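You operate a simulated robot arm through the tools that you are given. There is no shell and no other tool. Be economical: measure what you need, move in short steps, check, and stop when the job is done.

You run a simulated two-armed robot. Do the job below in one go: nothing can be reset, and whatever is moved stays where it is left.

JOB
Take the bread from the top of the bread board and put it on top of the ash pan. Then turn the gap dial to 13 mm. Then put one of the olives from the top of the topping table on the drainboard. The order counts.

Only the result counts: the job must be done as asked and must still hold three seconds after the hand-in. Knocking over, shifting, dropping, spilling or breaking anything else fails it.

ROBOT AND FRAMES
Two 7-joint arms with two-finger grippers on one trunk, on a base that drives. Base frame: it is fixed to the floor where the robot stands at the start and does not move with it; the origin is under the middle of the robot, x ahead of it, y to its left, z up; the surface under the hand at the start is at about z = 860. Lengths are in mm, angles in degrees, forces in N, time in s.
The left shoulder is at the start at [46, 175, 1203], the right one opposite. With the tool pointing down near the work surface each hand reaches from about 100 to 840 mm from the robot's upright axis, wherever it stands, measured 20 degrees to its own side. Places, roughly: ash pan [-1500, 2750, 750]; bread (17x10x3 cm) [500, 100, 900]; drainboard [-3100, -500, 900]; gap dial [-1900, 5600, 900]; olive [-3750, 3000, 1000]. Payload 2.94 kg a hand.
The tool frame of a hand sits at the grasp point between the pads (the TCP): z along the fingers, y along the line on which they close. The tips reach 30 mm beyond it. The gripper opens to 138 mm. The gripper's body begins 109 mm behind the TCP.
Orientation is that of the tool frame in the base frame, as a unit quaternion [x, y, z, w]. With the fingers straight down and closing along the base's y, the tool's x points along the base's -x, its y along +y and its z along -z.

CONTROLS
- The arms move only by the tool jog_arm. It takes "left_moves", "right_moves" or both (then of equal length, played together; a hand with none holds still); each is one flat list of numbers, 7 for each row, row after row: the shift along the base's x, y, z in mm, then the turn, a rotation vector about the base's x, y, z in degrees, then the opening, from 0 (shut) to 1 (fully open). In form: [dx, dy, dz, rx, ry, rz, hand, dx, dy, dz, rx, ry, rz, hand, ...]. A call has 1 to 10 rows; each row shifts and turns the commanded pose from where the row before left it. A row lasts 0.2 s, in which the tool goes at most 50 mm and 8.6 degrees; a call with a longer step from one row to the next is refused whole, and so is a gripper value outside its range. Where a pose cannot be reached the arm comes as near as it can. A force on the tool above 40 N (or 10 N above the force at the start of the call, whichever is more), or a blocked arm, ends the call early, and 0.2 s more pass. Each finger halts on what it meets, pressing with about 34 N; the grip force reading is that of the motor and also rises with nothing between the fingers. The clock runs only during rows and for 0.2 s after the last one: add rows that do not move to give the fingers time. The reply holds the time, the measured pose of the TCP, the force on the tool along the base axes, the opening and the grip force, in the units named above and with some noise, with the torque about the TCP (base axes, N m) and any sound that the robot's microphone picked up.
- Cameras (640 x 400 px; columns grow to the right, rows downward): "scene" is now at [105.2, 3.9, 1667.8]; the picture's right is [0.05, -1.00, 0.00], its down [-0.85, -0.04, -0.53] and it looks along [0.53, 0.03, -0.85] (base axes); focal length 248 px, centre (320, 200). "left" rides on the left gripper at [71, -19, -146] in its tool frame; the picture's right is [0.26, 0.96, 0.00], its down [-0.85, 0.23, -0.48] and it looks along [-0.46, 0.12, 0.88] (tool axes); focal length 280 px, centre (320, 200). "right" rides on the right gripper at [71, 19, -146] in its tool frame; the picture's right is [-0.26, 0.96, 0.00], its down [-0.85, -0.23, -0.48] and it looks along [-0.46, -0.13, 0.88] (tool axes); focal length 280 px, centre (320, 200). There is no depth. A picture from a camera that has moved, and an enlarged one, comes with that camera's place and axes in the base frame and with its lens.
- snapshot(camera): a new picture of that camera. The clock stands still meanwhile.
- move_column(by): slides the trunk up (or, below 0, down) by that many mm; the arms and the scene camera ride with it, the base frame stays. It gives what a move gives, with no picture.
- base_move(legs): drives the robot by 1 to 6 legs, each [ahead, turn to the left] in mm and degrees, along the robot's own axes; the way and the turn of a leg run together, so that a leg with both is an arc; at most 1500 mm and 180 degrees a leg. The arms and the cameras ride along, it lands a little off, and it stops where it bumps. It gives what a move gives.
- pan_tilt(pan, tilt): turns the head with the scene camera to pan (to the left, within 120 degrees either way) and tilt (down, from -29 to 69), counted from straight ahead of the robot. It gives what a move gives.
- inspect(camera, box): a new picture of the part [left, top, right, bottom] of that camera's present view, enlarged. The clock stands still meanwhile.
- hand_in(): hands the job in; it is judged then, once.

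Go step by step. Nothing tells you exact positions but the pictures and the camera data: compare them with the known pose of the tool, close in by small moves and look again before you grip or let go. The budget is 165 turns and 118 pictures, counting those below and the enlarged ones. Unless the task says otherwise, let go and move clear before handing in.

The tools are called by a JSON object that holds its "name" and its "arguments". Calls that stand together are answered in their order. jog_arm: Moves the arms, as the interface text tells. Its arguments: {"type":"object","properties":{"left_moves":{"type":"array","items":{"type":"number"}},"right_moves":{"type":"array","items":{"type":"number"}}},"required":[]} The other tools are called the same way: move_column (by) slides the trunk up or down; base_move (legs) drives the base; pan_tilt (pan, tilt) turns the head that bears the scene camera; snapshot (camera) takes a picture; inspect (camera, box) takes an enlarged picture of a part of a camera's view; hand_in () hands the job in.

At the start:

```text
clock: 0.0
left_tool_pos: [548.3, 338.8, 1127.8]
left_ee_rot: [0.0, 1.0, 0.001, 0.0]
left_force: [-0.2, -0.2, 0.1]
left_wrist_torque: [-0.04, 0.0, -0.01]
left_gripper_width: 138.1
left_grasp_force: 0.1
right_tool_pos: [526.4, -156.0, 1154.5]
right_ee_rot: [0.0, 1.0, 0.001, -0.001]
right_force: [-0.3, 0.1, -1.0]
right_wrist_torque: [0.0, 0.0, 0.0]
right_gripper_width: 137.9
right_grasp_force: 0.0
trunk travel left (down, up): [-375.0, 359.0]
robot x, y, heading: [1.0, -1.1, 0.1]
head pan, tilt: [3.0, 58.1]
```

scene: 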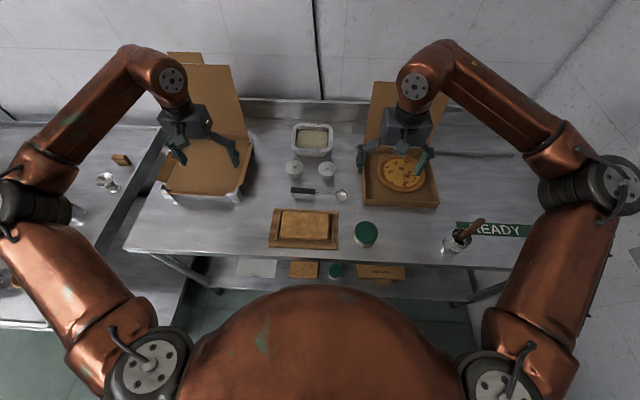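
right: 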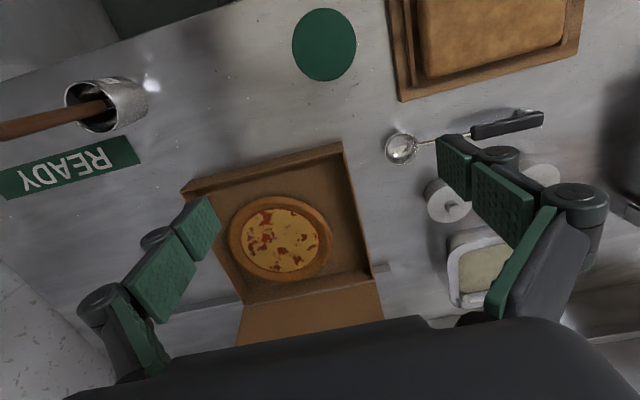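
left: 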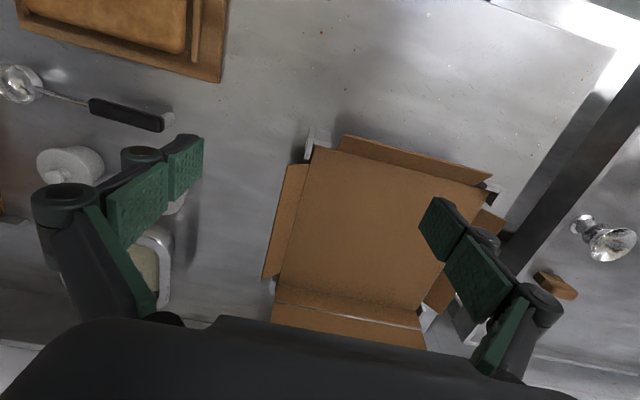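

I see the bread on its board in front of me, with its long side roughly along y. I'll look closer before choosing a hand.

{"name": "inspect", "arguments": {"camera": "scene", "box": [240, 180, 400, 280]}}

```text
4.00 times, centred on (320, 230) of scene
camera zoom: at [105.2, 3.9, 1667.8], right [0.05, -1.0, 0.0], down [-0.85, -0.04, -0.53], along [0.53, 0.03, -0.85], focal length 990 px, centre (320, 80)
```

zoom: 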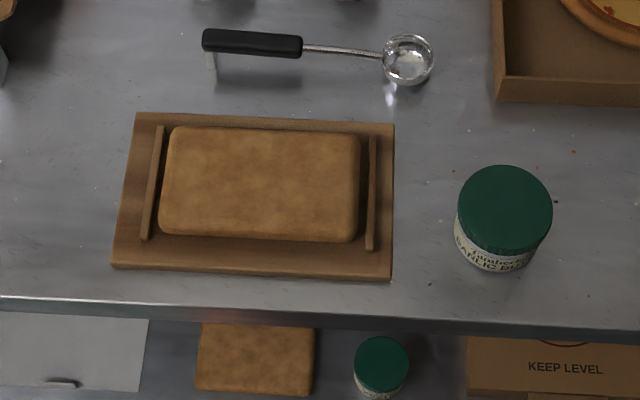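

The bread's top centre is at about [478, 77], aligned with the base axes, 100 mm deep in x. I bring the left hand over it and turn it so that it closes along x.

{"name": "jog_arm", "arguments": {"left_moves": [-7, -26, 0, 0, 0, -8.5, 1, -7, -26, 0, 0, 0, -8.5, 1, -7, -26, 0, 0, 0, -8.5, 1, -7, -26, 0, 0, 0, -8.5, 1, -7, -26, 0, 0, 0, -8.5, 1, -7, -26, 0, 0, 0, -8.5, 1, -7, -26, 0, 0, 0, -8.5, 1, -7, -26, 0, 0, 0, -8.5, 1, -7, -26, 0, 0, 0, -8.5, 1, -7, -26, 0, 0, 0, -8.5, 1]}}

{"name": "jog_arm", "arguments": {"left_moves": [0, 0, -10, 0, 0, -5, 1, 0, 0, -40, 0, 0, 0, 1, 0, 0, -30, 0, 0, 0, 1]}}

{"name": "snapshot", "arguments": {"camera": "left"}}

{"name": "snapshot", "arguments": {"camera": "scene"}}

```text
clock: 2.2
left_tool_pos: [381.7, 36.6, 1130.4]
left_ee_rot: [0.675, 0.738, 0.001, 0.0]
left_force: [-0.5, -0.7, -0.8]
left_wrist_torque: [0.01, -0.03, 0.01]
left_gripper_width: 138.1
left_grasp_force: 0.0
left hand out of reach, approached as far as the arm can: row 6, 7, 8, 9, 10
right_tool_pos: [526.5, -156.8, 1154.6]
right_ee_rot: [0.0, 1.0, 0.001, 0.001]
right_force: [-0.5, 0.0, 0.1]
right_wrist_torque: [0.01, -0.01, -0.01]
right_gripper_width: 137.9
right_grasp_force: 0.0
trunk travel left (down, up): [-375.0, 359.0]
robot x, y, heading: [0.9, 0.3, 0.0]
head pan, tilt: [3.0, 58.1]
```

```text
clock: 3.0
left_tool_pos: [356.1, 32.8, 1075.1]
left_ee_rot: [0.704, 0.71, -0.001, -0.001]
left_force: [0.5, -0.5, -0.1]
left_wrist_torque: [0.06, -0.04, 0.06]
left_gripper_width: 138.1
left_grasp_force: 0.1
left hand out of reach, approached as far as the arm can: row 1, 3
right_tool_pos: [525.3, -157.4, 1155.5]
right_ee_rot: [0.0, 1.0, 0.001, 0.0]
right_force: [0.0, -0.2, 0.2]
right_wrist_torque: [0.06, -0.08, 0.0]
right_gripper_width: 138.0
right_grasp_force: 0.1
trunk travel left (down, up): [-375.0, 359.0]
robot x, y, heading: [1.4, -1.1, 0.0]
head pan, tilt: [3.0, 58.1]
```

```text
113 pictures are left
camera left: at [338.3, 102.6, 1221.0], right [0.96, 0.27, 0.0], down [0.24, -0.85, 0.48], along [0.13, -0.46, -0.88], focal length 280 px, centre (320, 200)
```

left: 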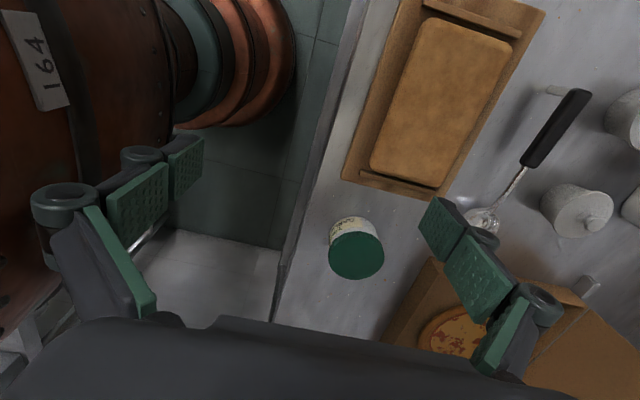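

```text
112 pictures are left
camera scene: at [104.1, 2.4, 1667.9], right [0.05, -1.0, 0.0], down [-0.85, -0.04, -0.53], along [0.53, 0.03, -0.85], focal length 248 px, centre (320, 200)
```

scene: 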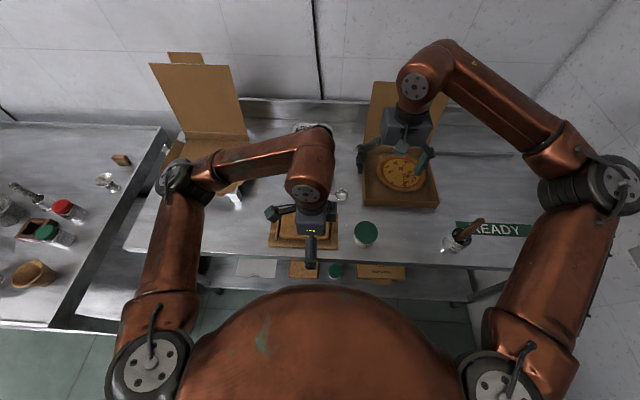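

The hand has the right turn, but it stopped short at [356, 33]. I try to move it to [478, 77] at this height.

{"name": "jog_arm", "arguments": {"left_moves": [30, 11, 0, 0, 0, 0, 1, 30, 11, 0, 0, 0, 0, 1, 31, 11, 0, 0, 0, 0, 1, 31, 11, 0, 0, 0, 0, 1]}}

```text
clock: 4.0
left_tool_pos: [357.5, 32.8, 1075.1]
left_ee_rot: [0.704, 0.71, -0.001, 0.0]
left_force: [-0.9, 0.3, 0.9]
left_wrist_torque: [0.01, 0.0, 0.0]
left_gripper_width: 137.9
left_grasp_force: 0.0
left hand out of reach, approached as far as the arm can: row 1, 2, 3, 4
right_tool_pos: [526.4, -157.9, 1154.2]
right_ee_rot: [0.001, 1.0, 0.001, -0.001]
right_force: [0.6, -0.7, 0.2]
right_wrist_torque: [-0.03, 0.0, 0.01]
right_gripper_width: 138.0
right_grasp_force: 0.1
trunk travel left (down, up): [-375.0, 359.0]
robot x, y, heading: [0.5, 1.3, -0.1]
head pan, tilt: [3.0, 58.1]
```

A wrist limit blocks this turn, so I unwind and turn the other way (tool x towards -y).

{"name": "jog_arm", "arguments": {"left_moves": [0, 5, 5, 0, 0, 8.5, 1, 0, 5, 5, 0, 0, 8.5, 1, 0, 5, 5, 0, 0, 8.5, 1, 0, 5, 5, 0, 0, 8.5, 1, 0, 5, 5, 0, 0, 8.5, 1, 0, 5, 5, 0, 0, 8.5, 1, 0, 5, 5, 0, 0, 8.5, 1, 0, 5, 5, 0, 0, 8.5, 1, 0, 5, 5, 0, 0, 8.5, 1, 0, 5, 5, 0, 0, 8.5, 1]}}

{"name": "jog_arm", "arguments": {"left_moves": [0, 0, 0, 0, 0, 8.5, 1, 0, 0, 0, 0, 0, 8.5, 1, 0, 0, 0, 0, 0, 8.5, 1, 0, 0, 0, 0, 0, 8.5, 1, 0, 0, 0, 0, 0, 8.5, 1, 0, 0, 0, 0, 0, 8.5, 1, 0, 0, 0, 0, 0, 8.5, 1, 0, 0, 0, 0, 0, 8.5, 1, 0, 0, 0, 0, 0, 8.5, 1, 0, 0, 0, 0, 0, 8.5, 1]}}

```text
clock: 6.2
left_tool_pos: [356.0, 84.3, 1125.3]
left_ee_rot: [0.042, 0.999, 0.0, 0.0]
left_force: [0.3, -0.4, -0.5]
left_wrist_torque: [0.02, -0.02, -0.04]
left_gripper_width: 137.9
left_grasp_force: 0.2
right_tool_pos: [526.8, -155.6, 1153.9]
right_ee_rot: [0.0, 1.0, 0.0, 0.0]
right_force: [0.3, -0.5, -0.1]
right_wrist_torque: [0.0, 0.01, 0.01]
right_gripper_width: 137.8
right_grasp_force: 0.1
trunk travel left (down, up): [-375.0, 359.0]
robot x, y, heading: [-3.3, -3.3, -0.1]
head pan, tilt: [3.0, 58.1]
```

```text
clock: 8.4
left_tool_pos: [355.2, 83.7, 1126.3]
left_ee_rot: [-0.644, 0.765, 0.0, 0.0]
left_force: [-0.6, -0.1, 0.0]
left_wrist_torque: [0.0, 0.01, 0.04]
left_gripper_width: 137.9
left_grasp_force: 0.1
right_tool_pos: [526.6, -155.6, 1154.2]
right_ee_rot: [0.0, 1.0, 0.001, -0.001]
right_force: [-0.6, -0.6, 0.2]
right_wrist_torque: [-0.01, 0.0, -0.03]
right_gripper_width: 138.0
right_grasp_force: 0.1
trunk travel left (down, up): [-375.0, 359.0]
robot x, y, heading: [1.0, 4.7, 0.3]
head pan, tilt: [3.0, 58.1]
```

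This direction works. Now I move over the bread and finish the turn.

{"name": "jog_arm", "arguments": {"left_moves": [40, -2, 0, 0, 0, 5, 1, 40, -2, 0, 0, 0, 4.8, 1, 43, -2, 0, 0, 0, 0, 1, 0, 0, -40, 0, 0, 0, 1, 0, 0, -40, 0, 0, 0, 1]}}

{"name": "snapshot", "arguments": {"camera": "left"}}

{"name": "snapshot", "arguments": {"camera": "scene"}}

```text
clock: 9.6
left_tool_pos: [478.0, 76.9, 1043.5]
left_ee_rot: [-0.705, 0.709, 0.001, 0.001]
left_force: [-0.9, 0.3, -0.4]
left_wrist_torque: [0.0, 0.01, -0.04]
left_gripper_width: 137.8
left_grasp_force: 0.1
right_tool_pos: [527.6, -155.6, 1154.8]
right_ee_rot: [0.001, 1.0, 0.001, -0.001]
right_force: [0.4, -0.7, 0.5]
right_wrist_torque: [0.0, -0.01, 0.0]
right_gripper_width: 137.9
right_grasp_force: 0.0
trunk travel left (down, up): [-375.0, 359.0]
robot x, y, heading: [1.8, 2.7, 0.2]
head pan, tilt: [3.0, 58.1]
```

```text
111 pictures are left
camera left: at [497.9, 4.5, 1189.3], right [-0.97, -0.26, 0.0], down [-0.23, 0.85, 0.48], along [-0.12, 0.46, -0.88], focal length 280 px, centre (320, 200)
```

left: 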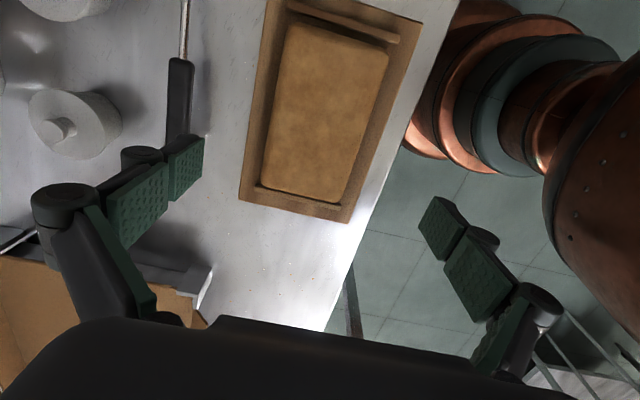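

```text
110 pictures are left
camera scene: at [106.0, 3.5, 1667.7], right [0.05, -1.0, 0.0], down [-0.85, -0.04, -0.53], along [0.53, 0.03, -0.85], focal length 248 px, centre (320, 200)
```

scene: 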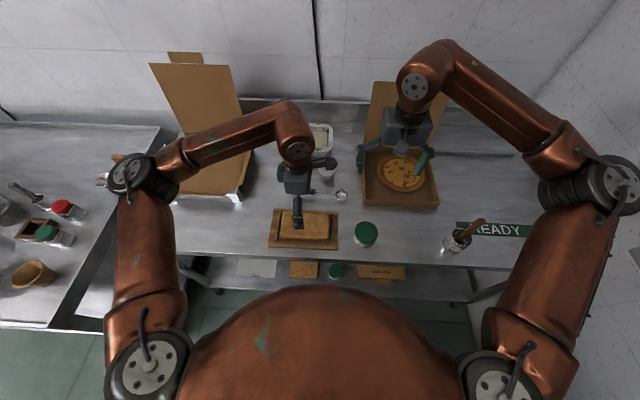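

Both views put the bread centre at about [480, 75], with its top near 892-900. I go down to TCP 912 and look.

{"name": "jog_arm", "arguments": {"left_moves": [2, -2, -40, 0, 0, 0.3, 1, 0, 0, -40, 0, 0, 0, 1, 0, 0, -30, 0, 0, 0, 1, 0, 0, -20, 0, 0, 0, 1, 0, 0, 0, 0, 0, 0, 1]}}

{"name": "snapshot", "arguments": {"camera": "left"}}

{"name": "inspect", "arguments": {"camera": "scene", "box": [240, 180, 400, 280]}}

```text
clock: 10.8
left_tool_pos: [482.3, 71.9, 917.1]
left_ee_rot: [0.708, -0.707, 0.0, 0.0]
left_force: [-0.5, -0.5, 0.0]
left_wrist_torque: [0.01, 0.0, 0.04]
left_gripper_width: 138.1
left_grasp_force: 0.0
right_tool_pos: [526.7, -155.9, 1154.7]
right_ee_rot: [0.0, 1.0, 0.001, -0.001]
right_force: [1.0, 0.0, -0.4]
right_wrist_torque: [0.01, 0.0, 0.01]
right_gripper_width: 138.0
right_grasp_force: 0.2
trunk travel left (down, up): [-375.0, 359.0]
robot x, y, heading: [-1.7, 4.0, 0.2]
head pan, tilt: [3.0, 58.1]
```

```text
109 pictures are left
camera left: at [502.0, 1.1, 1062.5], right [-0.96, -0.26, 0.0], down [-0.23, 0.85, 0.48], along [-0.13, 0.46, -0.88], focal length 280 px, centre (320, 200)
```

left: 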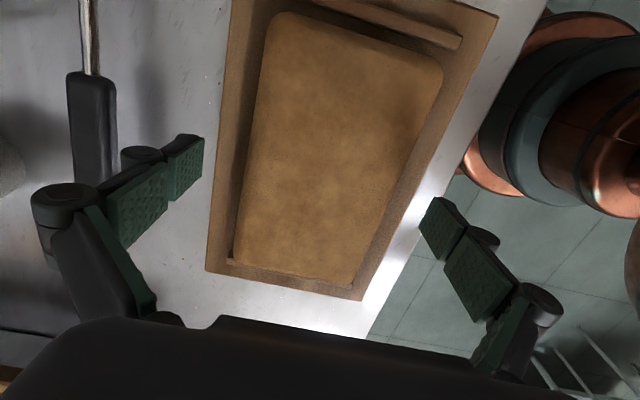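

```text
4.00 times, centred on (320, 230) of scene
camera zoom: at [105.2, 3.7, 1667.8], right [0.05, -1.0, 0.0], down [-0.85, -0.04, -0.53], along [0.53, 0.03, -0.85], focal length 990 px, centre (320, 80)
```

zoom: 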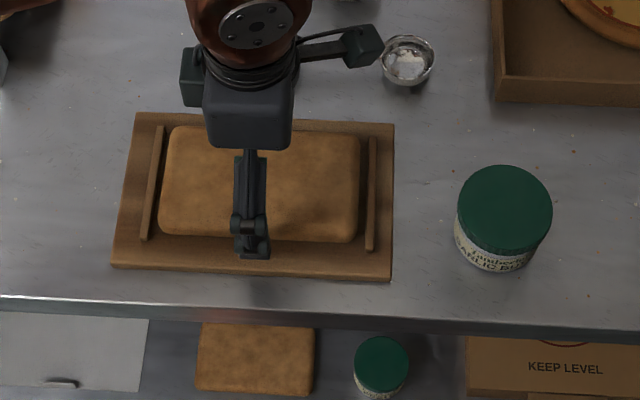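

The hand is centred on the bread and its top is about z=900, so the board surface is about 870. I go down 9 mm and close.

{"name": "jog_arm", "arguments": {"left_moves": [0, 0, -5, 0, 0, 0, 1, 0, 0, -4, 0, 0, 0, 1, 0, 0, 0, 0, 0, 0, 0.85, 0, 0, 0, 0, 0, 0, 0.7, 0, 0, 0, 0, 0, 0, 0.6, 0, 0, 0, 0, 0, 0, 0.6, 0, 0, 0, 0, 0, 0, 0.6, 0, 0, 0, 0, 0, 0, 0.6]}}

{"name": "snapshot", "arguments": {"camera": "left"}}

```text
clock: 12.6
left_tool_pos: [480.7, 73.5, 907.6]
left_ee_rot: [0.708, -0.707, 0.0, 0.001]
left_force: [-0.5, 0.9, 1.8]
left_wrist_torque: [-0.02, 0.18, -0.03]
left_gripper_width: 99.2
left_grasp_force: 33.7
right_tool_pos: [526.0, -156.1, 1153.7]
right_ee_rot: [0.0, 1.0, 0.001, 0.0]
right_force: [0.0, 1.6, -0.9]
right_wrist_torque: [-0.02, -0.01, 0.0]
right_gripper_width: 137.8
right_grasp_force: 0.1
trunk travel left (down, up): [-375.0, 359.0]
robot x, y, heading: [0.4, 1.9, 0.0]
head pan, tilt: [3.0, 58.1]
```

```text
107 pictures are left
camera left: at [501.8, 2.5, 1053.7], right [-0.96, -0.26, 0.0], down [-0.23, 0.85, 0.48], along [-0.13, 0.46, -0.88], focal length 280 px, centre (320, 200)
```

left: 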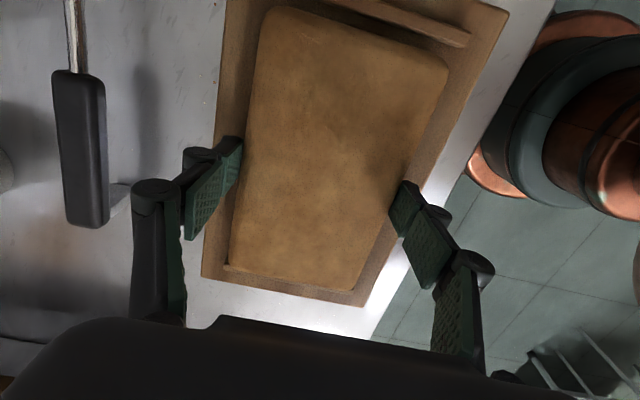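

The bread is gripped (99 mm, 34 N). I lift it straight up and check.

{"name": "jog_arm", "arguments": {"left_moves": [0, 0, 15, 0, 0, 0, 0.6, 0, 0, 25, 0, 0, 0, 0.6, 0, 0, 30, 0, 0, 0, 0.6, 0, 0, 40, 0, 0, 0, 0.6, 0, 0, 40, 0, 0, 0, 0.6]}}

{"name": "snapshot", "arguments": {"camera": "scene"}}

{"name": "snapshot", "arguments": {"camera": "left"}}

```text
clock: 13.8
left_tool_pos: [482.1, 76.6, 1053.3]
left_ee_rot: [0.708, -0.706, 0.0, 0.001]
left_force: [0.1, -0.2, -2.1]
left_wrist_torque: [-0.01, -0.01, 0.01]
left_gripper_width: 99.1
left_grasp_force: 34.4
right_tool_pos: [525.1, -156.0, 1154.2]
right_ee_rot: [0.0, 1.0, 0.0, 0.0]
right_force: [-0.8, 0.2, -0.5]
right_wrist_torque: [-0.01, -0.05, 0.02]
right_gripper_width: 137.8
right_grasp_force: 0.0
trunk travel left (down, up): [-375.0, 359.0]
robot x, y, heading: [-2.7, -3.3, -0.1]
head pan, tilt: [3.0, 58.1]
```

```text
106 pictures are left
camera scene: at [104.9, 3.3, 1667.8], right [0.05, -1.0, 0.0], down [-0.85, -0.04, -0.53], along [0.53, 0.03, -0.85], focal length 248 px, centre (320, 200)
```

scene: 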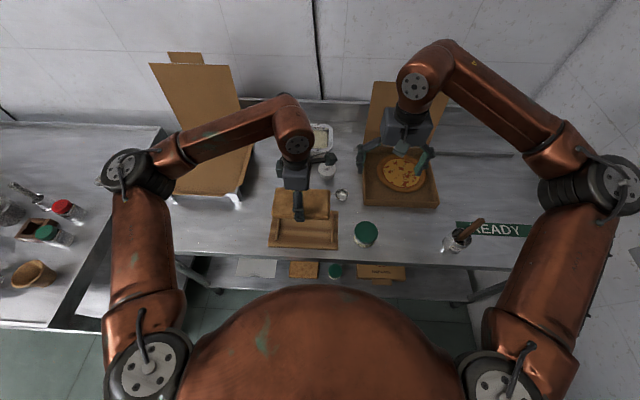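

```text
105 pictures are left
camera left: at [501.7, 5.8, 1201.1], right [-0.96, -0.26, 0.0], down [-0.23, 0.85, 0.48], along [-0.13, 0.46, -0.88], focal length 280 px, centre (320, 200)
```

left: 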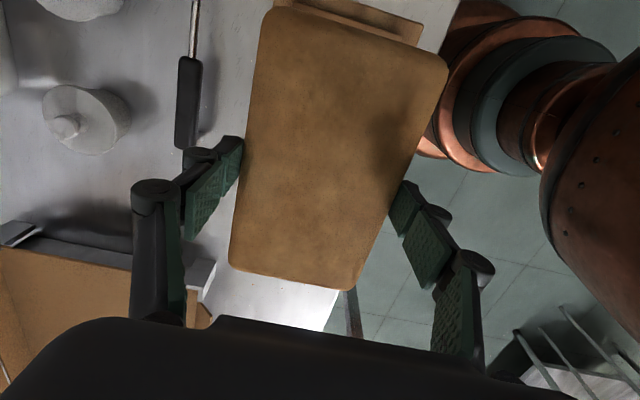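

The bread is up and steady. I draw both hands in for driving, then look around towards the ash pan, which is behind on the left.

{"name": "jog_arm", "arguments": {"left_moves": [-20, 10, 10, 0, 0, 0, 0.6, -20, 15, 10, 0, 0, 0, 0.6, -25, 20, 10, 0, 0, 0, 0.6, -25, 20, 10, 0, 0, 0, 0.6, -25, 20, 10, 0, 0, 0, 0.6, -25, 20, 10, 0, 0, 0, 0.6], "right_moves": [-30, 0, 0, 0, 0, 0, 1, -30, 0, 0, 0, 0, 0, 1, -30, -5, 0, 0, 0, 0, 1, -30, -10, 0, 0, 0, 0, 1, -30, -20, 0, 0, 0, 0, 1, -20, -20, 0, 0, 0, 0, 1]}}

{"name": "pan_tilt", "arguments": {"pan": 110, "tilt": 15}}

{"name": "snapshot", "arguments": {"camera": "scene"}}

{"name": "pan_tilt", "arguments": {"pan": 60, "tilt": 30}}

{"name": "snapshot", "arguments": {"camera": "scene"}}

{"name": "pan_tilt", "arguments": {"pan": -115, "tilt": 15}}

{"name": "snapshot", "arguments": {"camera": "scene"}}

```text
clock: 15.2
left_tool_pos: [341.0, 178.6, 1117.5]
left_ee_rot: [0.707, -0.707, 0.0, -0.001]
left_force: [-0.9, 0.5, -0.7]
left_wrist_torque: [-0.01, -0.05, -0.02]
left_gripper_width: 99.0
left_grasp_force: 33.9
right_tool_pos: [354.8, -213.3, 1154.4]
right_ee_rot: [0.0, 1.0, 0.001, 0.001]
right_force: [0.7, -0.3, 0.3]
right_wrist_torque: [0.01, -0.02, 0.01]
right_gripper_width: 138.1
right_grasp_force: 0.1
trunk travel left (down, up): [-375.0, 359.0]
robot x, y, heading: [2.0, -6.6, 0.1]
head pan, tilt: [3.0, 58.1]
```

```text
clock: 17.0
left_tool_pos: [342.2, 179.4, 1116.4]
left_ee_rot: [0.708, -0.706, 0.0, 0.0]
left_force: [0.3, -0.1, -1.9]
left_wrist_torque: [-0.01, 0.02, 0.01]
left_gripper_width: 99.2
left_grasp_force: 34.0
right_tool_pos: [356.4, -212.1, 1154.3]
right_ee_rot: [0.001, 1.0, 0.0, -0.001]
right_force: [-0.5, 1.0, 0.0]
right_wrist_torque: [0.01, 0.02, -0.02]
right_gripper_width: 138.0
right_grasp_force: 0.1
trunk travel left (down, up): [-375.0, 359.0]
robot x, y, heading: [-2.5, 0.7, 0.2]
head pan, tilt: [110.0, 15.0]
```

```text
104 pictures are left
camera scene: at [4.6, 87.9, 1731.8], right [0.94, 0.34, 0.0], down [0.09, -0.24, -0.97], along [-0.33, 0.91, -0.26], focal length 248 px, centre (320, 200)
```

scene: 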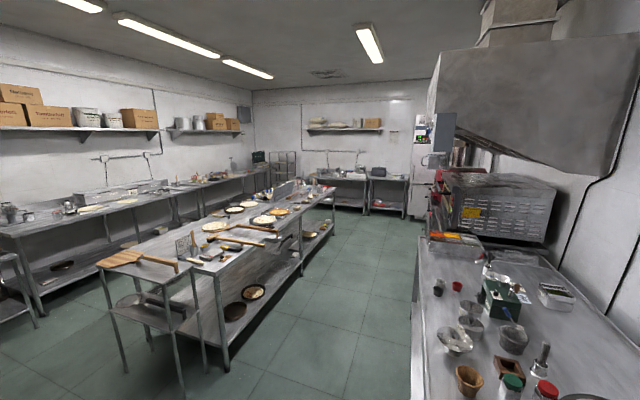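

```text
clock: 18.2
left_tool_pos: [342.0, 178.3, 1115.0]
left_ee_rot: [0.708, -0.707, 0.0, 0.0]
left_force: [0.1, 0.2, -2.3]
left_wrist_torque: [0.02, -0.02, 0.01]
left_gripper_width: 99.2
left_grasp_force: 34.2
right_tool_pos: [356.4, -213.3, 1155.1]
right_ee_rot: [0.0, 1.0, 0.0, -0.001]
right_force: [0.0, -0.3, -1.0]
right_wrist_torque: [0.02, 0.02, -0.05]
right_gripper_width: 137.9
right_grasp_force: 0.0
trunk travel left (down, up): [-375.0, 359.0]
robot x, y, heading: [-0.0, -1.7, 0.1]
head pan, tilt: [60.0, 30.0]
```

```text
103 pictures are left
camera scene: at [81.6, 78.5, 1707.6], right [0.87, -0.5, 0.0], down [-0.25, -0.43, -0.87], along [0.43, 0.75, -0.5], focal length 248 px, centre (320, 200)
```

scene: 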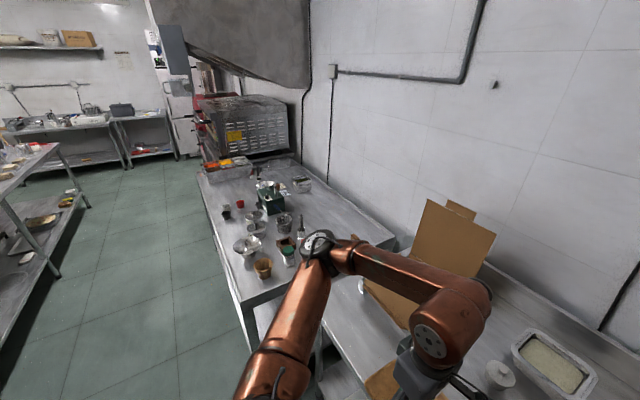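

```text
clock: 20.9
left_tool_pos: [342.8, 177.5, 1116.8]
left_ee_rot: [0.707, -0.707, 0.0, 0.0]
left_force: [0.2, -0.5, -1.5]
left_wrist_torque: [-0.01, -0.01, 0.0]
left_gripper_width: 99.4
left_grasp_force: 33.8
right_tool_pos: [356.8, -212.0, 1154.0]
right_ee_rot: [0.0, 1.0, 0.001, 0.0]
right_force: [-0.6, 0.4, 0.0]
right_wrist_torque: [-0.02, 0.0, 0.02]
right_gripper_width: 138.1
right_grasp_force: 0.2
trunk travel left (down, up): [-375.0, 359.0]
robot x, y, heading: [1.8, -2.0, -0.0]
head pan, tilt: [-115.0, 15.0]
```

```text
102 pictures are left
camera scene: at [-3.0, -84.6, 1731.8], right [-0.91, 0.42, 0.0], down [0.11, 0.23, -0.97], along [-0.41, -0.88, -0.26], focal length 248 px, centre (320, 200)
```

scene: 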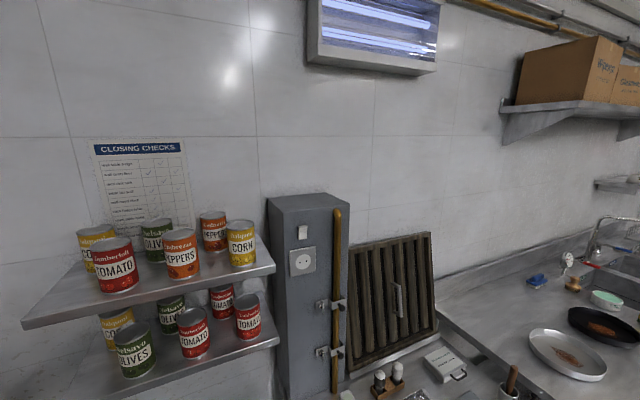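

The ash pan should appear near (280, 214) of the view at pan 110. I look there enlarged.

{"name": "pan_tilt", "arguments": {"pan": 118, "tilt": 15}}

{"name": "inspect", "arguments": {"camera": "scene", "box": [220, 160, 400, 272]}}

{"name": "snapshot", "arguments": {"camera": "scene"}}

```text
clock: 24.2
left_tool_pos: [343.4, 177.0, 1115.6]
left_ee_rot: [0.708, -0.706, 0.0, 0.0]
left_force: [0.0, -0.3, -1.8]
left_wrist_torque: [0.0, 0.0, -0.03]
left_gripper_width: 99.1
left_grasp_force: 33.8
right_tool_pos: [356.2, -212.0, 1154.9]
right_ee_rot: [0.0, 1.0, 0.001, 0.0]
right_force: [-0.2, -0.2, 0.2]
right_wrist_torque: [0.03, -0.04, -0.05]
right_gripper_width: 138.0
right_grasp_force: 0.0
trunk travel left (down, up): [-375.0, 359.0]
robot x, y, heading: [-2.2, -0.2, 0.1]
head pan, tilt: [118.0, 15.0]
```

```text
3.56 times, centred on (310, 216) of scene
camera zoom: at [-7.4, 82.6, 1731.8], right [0.88, 0.47, 0.0], down [0.12, -0.23, -0.97], along [-0.45, 0.85, -0.26], focal length 880 px, centre (356, 143)
```

zoom: 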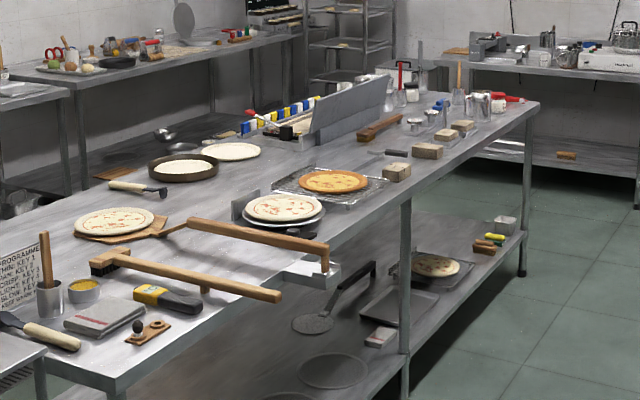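

```text
100 pictures are left
camera scene: at [-7.4, 82.6, 1731.8], right [0.88, 0.47, 0.0], down [0.12, -0.23, -0.97], along [-0.45, 0.85, -0.26], focal length 248 px, centre (320, 200)
```

scene: 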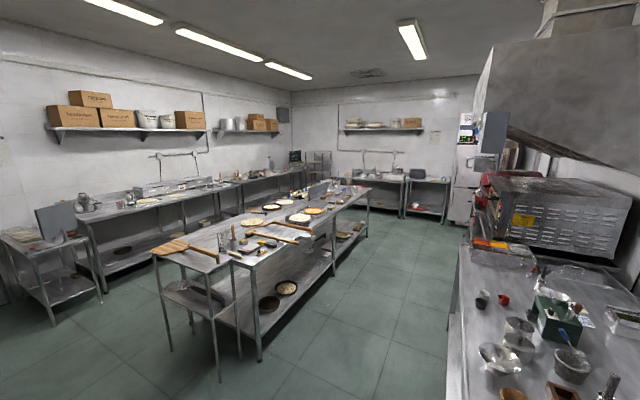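

I take the island to run from y=1230 to 4010, with its near edge at x=-1150, and the aisle's middle at x=-530. I back away, turn left and go up the aisle for a closer look.

{"name": "base_move", "arguments": {"legs": [[-530, 0], [0, 90], [1300, 0]]}}

{"name": "pan_tilt", "arguments": {"pan": 40, "tilt": 25}}

{"name": "snapshot", "arguments": {"camera": "scene"}}

```text
clock: 37.3
left_tool_pos: [-782.3, 1635.5, 1115.5]
left_ee_rot: [1.0, 0.026, 0.0, 0.0]
left_force: [0.0, -0.4, -1.3]
left_wrist_torque: [-0.04, 0.03, 0.03]
left_gripper_width: 99.2
left_grasp_force: 33.4
right_tool_pos: [-392.8, 1668.5, 1154.3]
right_ee_rot: [0.724, -0.69, 0.0, 0.001]
right_force: [-0.5, -0.2, -0.6]
right_wrist_torque: [-0.03, 0.02, 0.0]
right_gripper_width: 137.9
right_grasp_force: 0.0
trunk travel left (down, up): [-375.0, 359.0]
robot x, y, heading: [-590.5, 1303.4, 92.9]
head pan, tilt: [118.0, 15.0]
```

```text
clock: 38.8
left_tool_pos: [-781.6, 1634.0, 1115.4]
left_ee_rot: [1.0, 0.025, -0.001, 0.0]
left_force: [0.7, -0.3, -1.1]
left_wrist_torque: [-0.04, 0.01, 0.02]
left_gripper_width: 99.5
left_grasp_force: 33.4
right_tool_pos: [-392.2, 1668.4, 1154.5]
right_ee_rot: [0.724, -0.69, 0.0, 0.002]
right_force: [0.8, -0.6, 0.1]
right_wrist_torque: [0.0, 0.02, 0.01]
right_gripper_width: 138.1
right_grasp_force: 0.1
trunk travel left (down, up): [-375.0, 359.0]
robot x, y, heading: [-586.4, 1299.6, 92.8]
head pan, tilt: [40.0, 25.0]
```

```text
99 pictures are left
camera scene: at [-650.6, 1405.5, 1715.5], right [0.73, 0.68, 0.0], down [0.29, -0.31, -0.91], along [-0.62, 0.66, -0.42], focal length 248 px, centre (320, 200)
```

scene: 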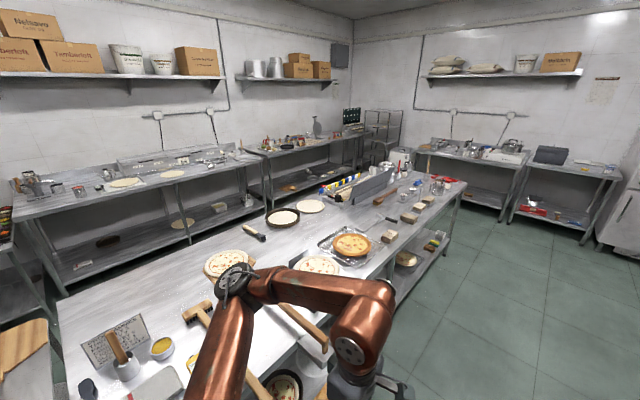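

The ash pan is not yet clear; its given spot is near the rack or the grey sheet. I drive further up the aisle and look down onto the island.

{"name": "base_move", "arguments": {"legs": [[900, -2.8]]}}

{"name": "pan_tilt", "arguments": {"pan": 60, "tilt": 35}}

{"name": "snapshot", "arguments": {"camera": "scene"}}

```text
clock: 43.5
left_tool_pos: [-777.8, 2533.6, 1116.2]
left_ee_rot: [1.0, -0.006, 0.0, 0.0]
left_force: [1.3, 0.0, -1.3]
left_wrist_torque: [0.01, 0.0, 0.02]
left_gripper_width: 99.3
left_grasp_force: 34.1
right_tool_pos: [-387.3, 2542.9, 1154.5]
right_ee_rot: [-0.703, 0.711, 0.001, -0.001]
right_force: [0.1, -0.2, 0.0]
right_wrist_torque: [-0.04, -0.02, -0.01]
right_gripper_width: 138.2
right_grasp_force: 0.1
trunk travel left (down, up): [-375.0, 359.0]
robot x, y, heading: [-606.2, 2190.9, 89.3]
head pan, tilt: [40.0, 25.0]
```

```text
clock: 44.3
left_tool_pos: [-777.5, 2534.2, 1116.7]
left_ee_rot: [1.0, -0.005, 0.0, 0.0]
left_force: [-0.5, -0.2, -1.8]
left_wrist_torque: [0.01, -0.03, -0.01]
left_gripper_width: 99.3
left_grasp_force: 34.1
right_tool_pos: [-388.1, 2543.3, 1154.3]
right_ee_rot: [-0.703, 0.711, 0.0, -0.002]
right_force: [-0.2, -1.3, 0.8]
right_wrist_torque: [-0.03, -0.01, 0.02]
right_gripper_width: 137.9
right_grasp_force: 0.0
trunk travel left (down, up): [-375.0, 359.0]
robot x, y, heading: [-603.0, 2192.3, 89.4]
head pan, tilt: [60.0, 35.0]
```

```text
98 pictures are left
camera scene: at [-678.0, 2269.9, 1699.8], right [0.51, 0.86, 0.0], down [0.49, -0.29, -0.82], along [-0.7, 0.42, -0.57], focal length 248 px, centre (320, 200)
```

scene: 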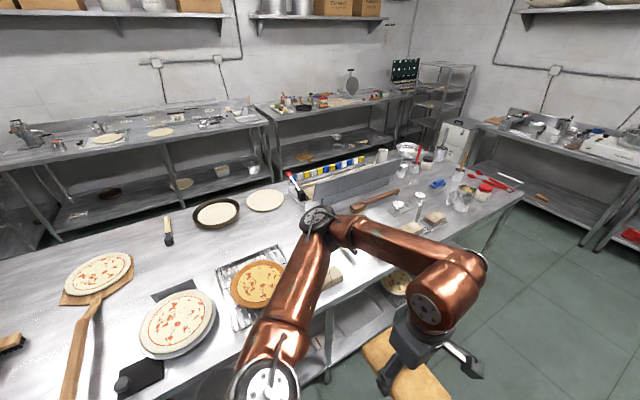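

My elbow hides the spot. I drive 500 mm further and look back to the left.

{"name": "base_move", "arguments": {"legs": [[600, 0]]}}

{"name": "pan_tilt", "arguments": {"pan": 100, "tilt": 38}}

{"name": "snapshot", "arguments": {"camera": "scene"}}

```text
clock: 47.7
left_tool_pos: [-778.4, 3129.1, 1115.0]
left_ee_rot: [1.0, 0.001, 0.0, 0.0]
left_force: [0.5, 0.2, -1.8]
left_wrist_torque: [0.0, -0.01, -0.01]
left_gripper_width: 99.1
left_grasp_force: 33.7
right_tool_pos: [-387.5, 3143.8, 1153.4]
right_ee_rot: [-0.707, 0.708, -0.001, -0.001]
right_force: [-0.1, 0.3, -0.3]
right_wrist_torque: [0.03, 0.0, -0.04]
right_gripper_width: 138.2
right_grasp_force: 0.0
trunk travel left (down, up): [-375.0, 359.0]
robot x, y, heading: [-601.1, 2786.4, 89.9]
head pan, tilt: [60.0, 35.0]
```

```text
clock: 48.8
left_tool_pos: [-778.3, 3129.7, 1115.9]
left_ee_rot: [1.0, 0.001, 0.0, 0.001]
left_force: [-0.8, -0.7, -1.6]
left_wrist_torque: [0.02, -0.02, 0.0]
left_gripper_width: 99.2
left_grasp_force: 34.7
right_tool_pos: [-387.4, 3142.5, 1154.2]
right_ee_rot: [-0.706, 0.708, 0.0, -0.001]
right_force: [-0.3, 0.4, 0.1]
right_wrist_torque: [-0.01, -0.02, -0.02]
right_gripper_width: 138.1
right_grasp_force: 0.0
trunk travel left (down, up): [-375.0, 359.0]
robot x, y, heading: [-600.2, 2786.2, 90.1]
head pan, tilt: [100.0, 38.0]
```

```text
97 pictures are left
camera scene: at [-684.2, 2806.7, 1695.2], right [-0.17, 0.98, 0.0], down [0.61, 0.11, -0.79], along [-0.78, -0.14, -0.62], focal length 248 px, centre (320, 200)
```

scene: 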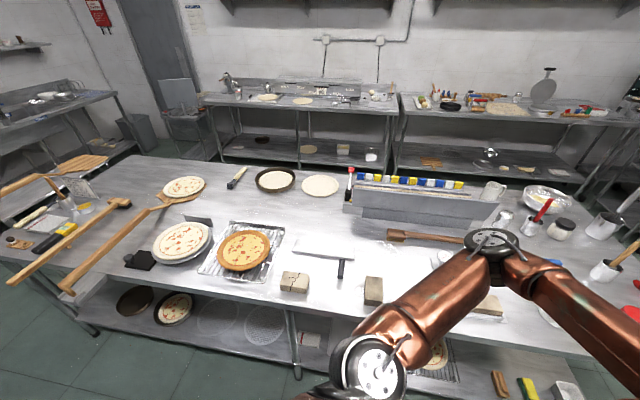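

A flat sheet with a dark handle at (325, 250) matches the ash pan's given spot. I enlarge it.

{"name": "inspect", "arguments": {"camera": "scene", "box": [260, 205, 420, 305]}}

```text
4.00 times, centred on (340, 255) of scene
camera zoom: at [-684.2, 2806.7, 1695.2], right [-0.17, 0.98, 0.0], down [0.61, 0.11, -0.79], along [-0.78, -0.14, -0.62], focal length 990 px, centre (240, -20)
```

zoom: 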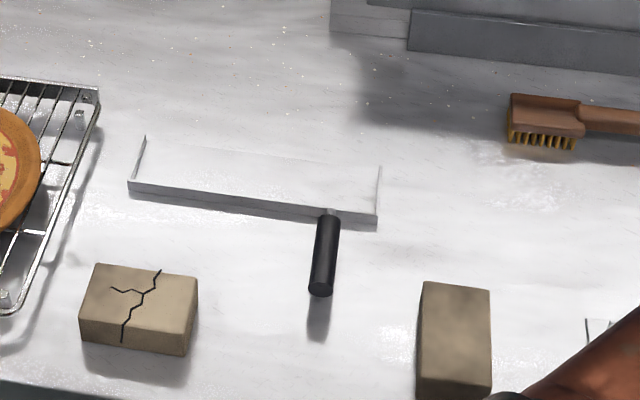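

This is the ash pan: a shallow sheet pan about 300 mm wide along y, at about [-1490, 2682], with its handle towards the aisle. I square up to the island so that the bread's long side lies along the pan.

{"name": "base_move", "arguments": {"legs": [[100, 0], [0, 90]]}}

{"name": "pan_tilt", "arguments": {"pan": 10, "tilt": 50}}

{"name": "snapshot", "arguments": {"camera": "scene"}}

```text
clock: 53.8
left_tool_pos: [-940.2, 2709.6, 1115.4]
left_ee_rot: [0.705, 0.71, 0.0, -0.001]
left_force: [0.9, 0.9, -2.3]
left_wrist_torque: [0.0, -0.01, -0.01]
left_gripper_width: 99.4
left_grasp_force: 34.2
right_tool_pos: [-957.6, 3100.5, 1154.5]
right_ee_rot: [1.0, 0.002, 0.001, 0.001]
right_force: [0.3, -0.4, 0.3]
right_wrist_torque: [-0.01, 0.02, -0.02]
right_gripper_width: 138.2
right_grasp_force: 0.0
trunk travel left (down, up): [-375.0, 359.0]
robot x, y, heading: [-599.5, 2888.6, -179.8]
head pan, tilt: [100.0, 38.0]
```

```text
clock: 55.4
left_tool_pos: [-941.0, 2709.9, 1116.2]
left_ee_rot: [0.706, 0.709, 0.001, 0.0]
left_force: [-0.2, 0.2, -2.1]
left_wrist_torque: [0.01, -0.02, -0.05]
left_gripper_width: 99.0
left_grasp_force: 33.9
right_tool_pos: [-957.2, 3101.3, 1154.7]
right_ee_rot: [1.0, 0.003, 0.001, 0.0]
right_force: [-0.3, 0.0, -0.4]
right_wrist_torque: [0.0, -0.01, 0.02]
right_gripper_width: 137.9
right_grasp_force: 0.0
trunk travel left (down, up): [-375.0, 359.0]
robot x, y, heading: [-600.2, 2885.3, -179.3]
head pan, tilt: [10.0, 50.0]
```

```text
95 pictures are left
camera scene: at [-710.3, 2875.8, 1678.0], right [-0.18, 0.98, 0.0], down [0.75, 0.14, -0.64], along [-0.63, -0.11, -0.77], focal length 248 px, centre (320, 200)
```

scene: 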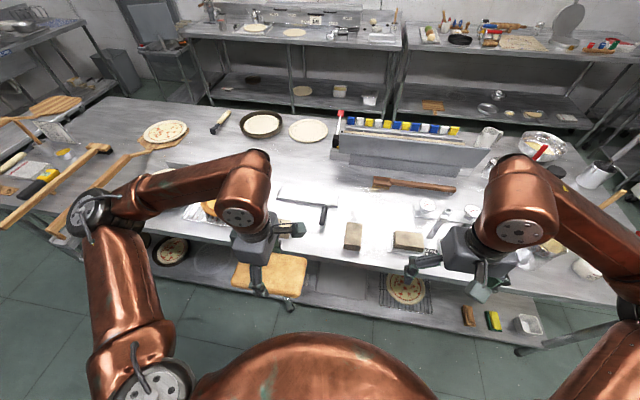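

Triangulating the rack pizza puts the table top near z=840, so the pan would be at about [-1400, 2697]. I drive a bit closer and look from the wrist camera.

{"name": "base_move", "arguments": {"legs": [[130, 0]]}}

{"name": "jog_arm", "arguments": {"left_moves": [-30, 0, 0, 0, 0, 0, 0.6, -40, 0, 0, 0, 0, 0, 0.6, -40, 0, 0, 0, 0, 0, 0.6, -30, 0, 0, 0, 0, 0, 0.6]}}

{"name": "snapshot", "arguments": {"camera": "left"}}

{"name": "snapshot", "arguments": {"camera": "scene"}}

```text
clock: 56.7
left_tool_pos: [-1069.7, 2709.9, 1118.4]
left_ee_rot: [0.706, 0.708, -0.001, -0.002]
left_force: [-0.4, 0.0, -1.0]
left_wrist_torque: [0.01, 0.02, 0.0]
left_gripper_width: 99.2
left_grasp_force: 33.8
right_tool_pos: [-1086.6, 3100.3, 1155.1]
right_ee_rot: [1.0, 0.001, -0.002, 0.001]
right_force: [0.6, -0.1, -0.5]
right_wrist_torque: [-0.03, 0.01, -0.01]
right_gripper_width: 137.8
right_grasp_force: 0.0
trunk travel left (down, up): [-375.0, 359.0]
robot x, y, heading: [-733.0, 2891.9, -179.8]
head pan, tilt: [10.0, 50.0]
```

```text
clock: 57.7
left_tool_pos: [-1212.4, 2708.0, 1113.8]
left_ee_rot: [0.706, 0.708, 0.0, 0.0]
left_force: [-0.6, -0.1, -1.4]
left_wrist_torque: [-0.01, -0.03, -0.02]
left_gripper_width: 99.4
left_grasp_force: 34.1
right_tool_pos: [-1089.2, 3100.4, 1154.3]
right_ee_rot: [1.0, 0.002, 0.0, 0.001]
right_force: [-0.9, -0.5, -0.3]
right_wrist_torque: [0.02, -0.04, 0.04]
right_gripper_width: 138.0
right_grasp_force: 0.1
trunk travel left (down, up): [-375.0, 359.0]
robot x, y, heading: [-734.2, 2887.5, -179.8]
head pan, tilt: [10.0, 50.0]
```

```text
94 pictures are left
camera left: at [-1230.4, 2779.1, 1258.8], right [0.96, 0.27, 0.0], down [0.23, -0.85, 0.48], along [0.13, -0.46, -0.88], focal length 280 px, centre (320, 200)
```

left: 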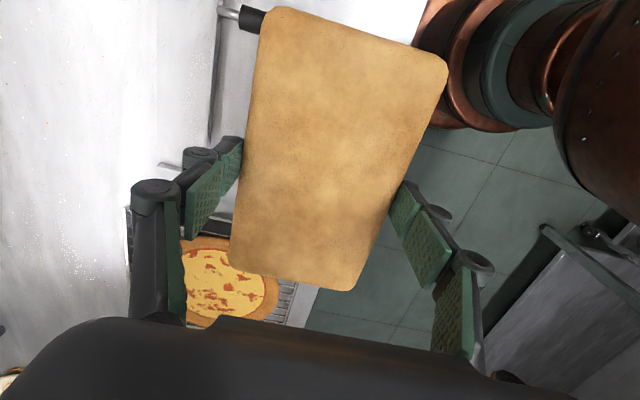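

```text
93 pictures are left
camera scene: at [-843.1, 2875.5, 1677.9], right [-0.18, 0.98, 0.0], down [0.75, 0.14, -0.64], along [-0.63, -0.11, -0.77], focal length 248 px, centre (320, 200)
```

scene: 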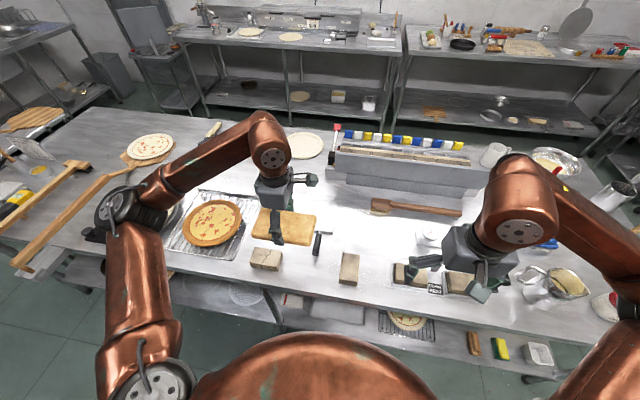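

The pan's near wall is at x≈-1345, its rim at z≈880, and it spans y 2568..2830. I move the bread aside to see the pan floor.

{"name": "jog_arm", "arguments": {"left_moves": [20, -40, 0, 0, 0, 0, 0.6, 30, -45, 0, 0, 0, 0, 0.6, 30, -45, 0, 0, 0, 0, 0.6, 30, -45, 0, 0, 0, 0, 0.6]}}

{"name": "inspect", "arguments": {"camera": "scene", "box": [240, 165, 400, 265]}}

{"name": "snapshot", "arguments": {"camera": "left"}}

```text
refused: row 2 steps farther than a row can; nothing moved
```

```text
4.00 times, centred on (320, 215) of scene
camera zoom: at [-843.1, 2875.5, 1677.9], right [-0.18, 0.98, 0.0], down [0.75, 0.14, -0.64], along [-0.63, -0.11, -0.77], focal length 990 px, centre (320, 140)
```

zoom: 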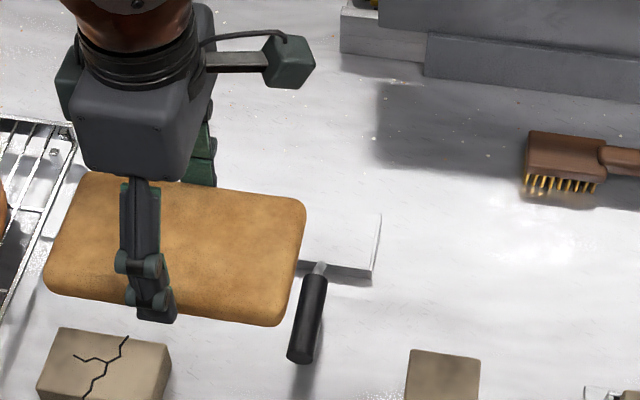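

```text
91 pictures are left
camera left: at [-1230.4, 2779.1, 1258.8], right [0.96, 0.27, 0.0], down [0.23, -0.85, 0.48], along [0.13, -0.46, -0.88], focal length 280 px, centre (320, 200)
```

left: 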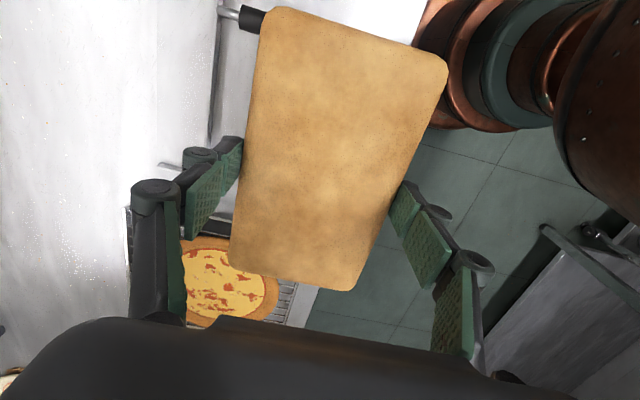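

{"name": "jog_arm", "arguments": {"left_moves": [10, -40, 0, 0, 0, 0, 0.6, 10, -45, 0, 0, 0, 0, 0.6, 15, -45, 0, 0, 0, 0, 0.6, 15, -45, 0, 0, 0, 0, 0.6, 15, -30, 0, 0, 0, 0, 0.6]}}

{"name": "inspect", "arguments": {"camera": "scene", "box": [230, 160, 374, 250]}}

{"name": "snapshot", "arguments": {"camera": "left"}}

```text
clock: 58.9
left_tool_pos: [-1146.1, 2505.0, 1116.2]
left_ee_rot: [0.705, 0.709, -0.001, -0.001]
left_force: [-0.4, -0.1, -1.0]
left_wrist_torque: [0.0, 0.01, 0.0]
left_gripper_width: 99.4
left_grasp_force: 33.8
right_tool_pos: [-1087.8, 3100.8, 1154.9]
right_ee_rot: [1.0, 0.001, -0.001, 0.0]
right_force: [0.4, -0.4, -0.2]
right_wrist_torque: [0.01, 0.01, 0.0]
right_gripper_width: 138.0
right_grasp_force: 0.1
trunk travel left (down, up): [-375.0, 359.0]
robot x, y, heading: [-730.1, 2890.8, -179.8]
head pan, tilt: [10.0, 50.0]
```

```text
4.44 times, centred on (302, 205) of scene
camera zoom: at [-840.6, 2874.9, 1678.2], right [-0.18, 0.98, 0.0], down [0.75, 0.14, -0.64], along [-0.63, -0.11, -0.77], focal length 1100 px, centre (400, 178)
```

zoom: 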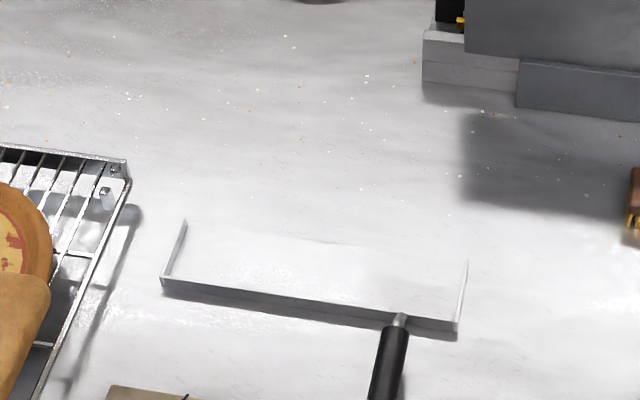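

```text
89 pictures are left
camera left: at [-1163.8, 2575.1, 1261.6], right [0.96, 0.26, 0.0], down [0.23, -0.85, 0.48], along [0.12, -0.46, -0.88], focal length 280 px, centre (320, 200)
```

left: 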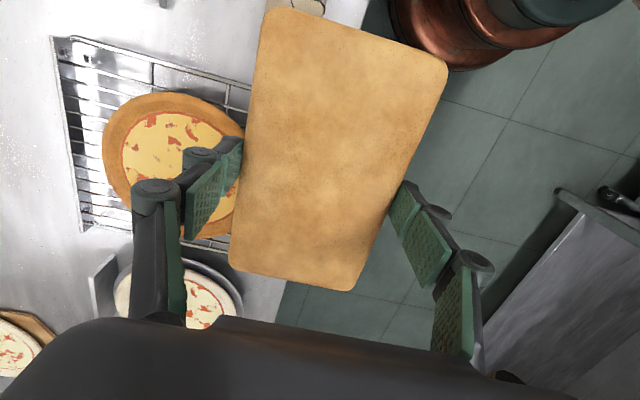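

The pan is shallow in x (about 75 mm, open at the far side) with an ~18 mm near wall, and the low fingers would foul that wall. I set the bread on the clear table at about [-1400, 2950] to regrip it higher.

{"name": "jog_arm", "arguments": {"left_moves": [-20, 40, 0, 0, 0, 0, 0.6, -22, 41, 0, 0, 0, 0, 0.6, -22, 41, 0, 0, 0, 0, 0.6, -22, 41, 0, 0, 0, 0, 0.6, -22, 41, 0, 0, 0, 0, 0.6, -22, 41, 0, 0, 0, 0, 0.6, -22, 41, 0, 0, 0, 0, 0.6, -22, 41, 0, 0, 0, 0, 0.6, -22, 41, 0, 0, 0, 0, 0.6, -22, 41, 0, 0, 0, 0, 0.6]}}

{"name": "jog_arm", "arguments": {"left_moves": [-18, 36, 0, 0, 0, 0, 0.6, -18, 0, -30, 0, 0, 0, 0.6, 0, 0, -40, 0, 0, 0, 0.6, 0, 0, -40, 0, 0, 0, 0.6, 0, 0, -30, 0, 0, 0, 0.6]}}

{"name": "snapshot", "arguments": {"camera": "scene"}}

{"name": "snapshot", "arguments": {"camera": "left"}}

```text
clock: 61.1
left_tool_pos: [-1367.1, 2917.8, 1117.8]
left_ee_rot: [0.706, 0.708, -0.002, 0.001]
left_force: [0.1, 0.3, -1.5]
left_wrist_torque: [-0.07, 0.03, 0.01]
left_gripper_width: 99.6
left_grasp_force: 34.7
right_tool_pos: [-1088.4, 3102.2, 1152.8]
right_ee_rot: [1.0, 0.001, -0.001, 0.001]
right_force: [0.0, 1.2, -0.4]
right_wrist_torque: [-0.06, 0.01, 0.0]
right_gripper_width: 138.1
right_grasp_force: 0.0
trunk travel left (down, up): [-375.0, 359.0]
robot x, y, heading: [-732.9, 2891.9, -179.9]
head pan, tilt: [10.0, 50.0]
```

```text
clock: 62.3
left_tool_pos: [-1403.4, 2952.6, 977.0]
left_ee_rot: [0.705, 0.709, 0.0, -0.001]
left_force: [-0.7, -0.7, -1.2]
left_wrist_torque: [0.02, 0.0, -0.01]
left_gripper_width: 99.5
left_grasp_force: 34.1
right_tool_pos: [-1089.3, 3100.4, 1155.3]
right_ee_rot: [1.0, 0.001, 0.0, 0.0]
right_force: [0.8, 0.1, 0.1]
right_wrist_torque: [0.04, -0.02, -0.01]
right_gripper_width: 138.3
right_grasp_force: 0.1
trunk travel left (down, up): [-375.0, 359.0]
robot x, y, heading: [-732.8, 2888.1, -179.6]
head pan, tilt: [10.0, 50.0]
```

```text
88 pictures are left
camera scene: at [-842.3, 2875.0, 1678.0], right [-0.18, 0.98, 0.0], down [0.75, 0.14, -0.64], along [-0.63, -0.11, -0.77], focal length 248 px, centre (320, 200)
```

scene: 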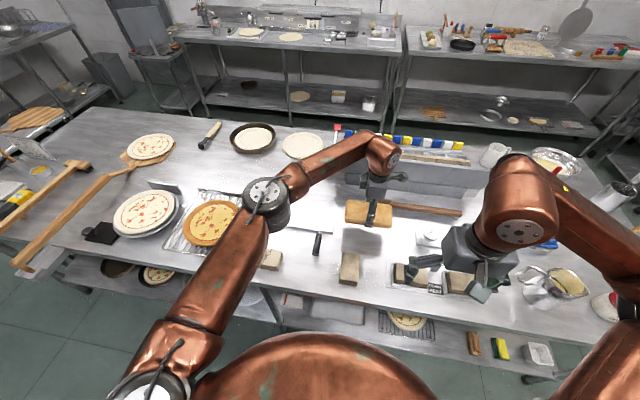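

```text
87 pictures are left
camera left: at [-1422.6, 3024.0, 1122.2], right [0.96, 0.27, 0.0], down [0.24, -0.85, 0.48], along [0.13, -0.46, -0.88], focal length 280 px, centre (320, 200)
```

left: 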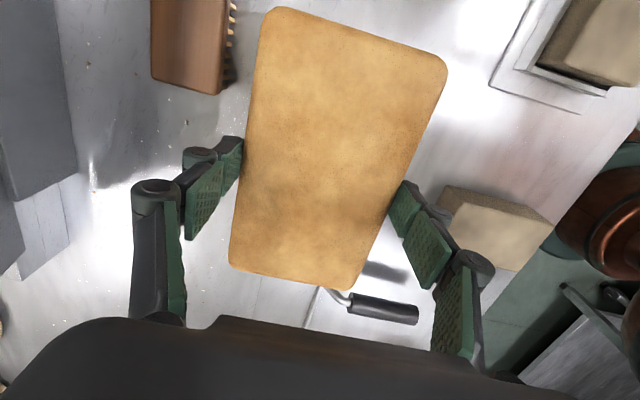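

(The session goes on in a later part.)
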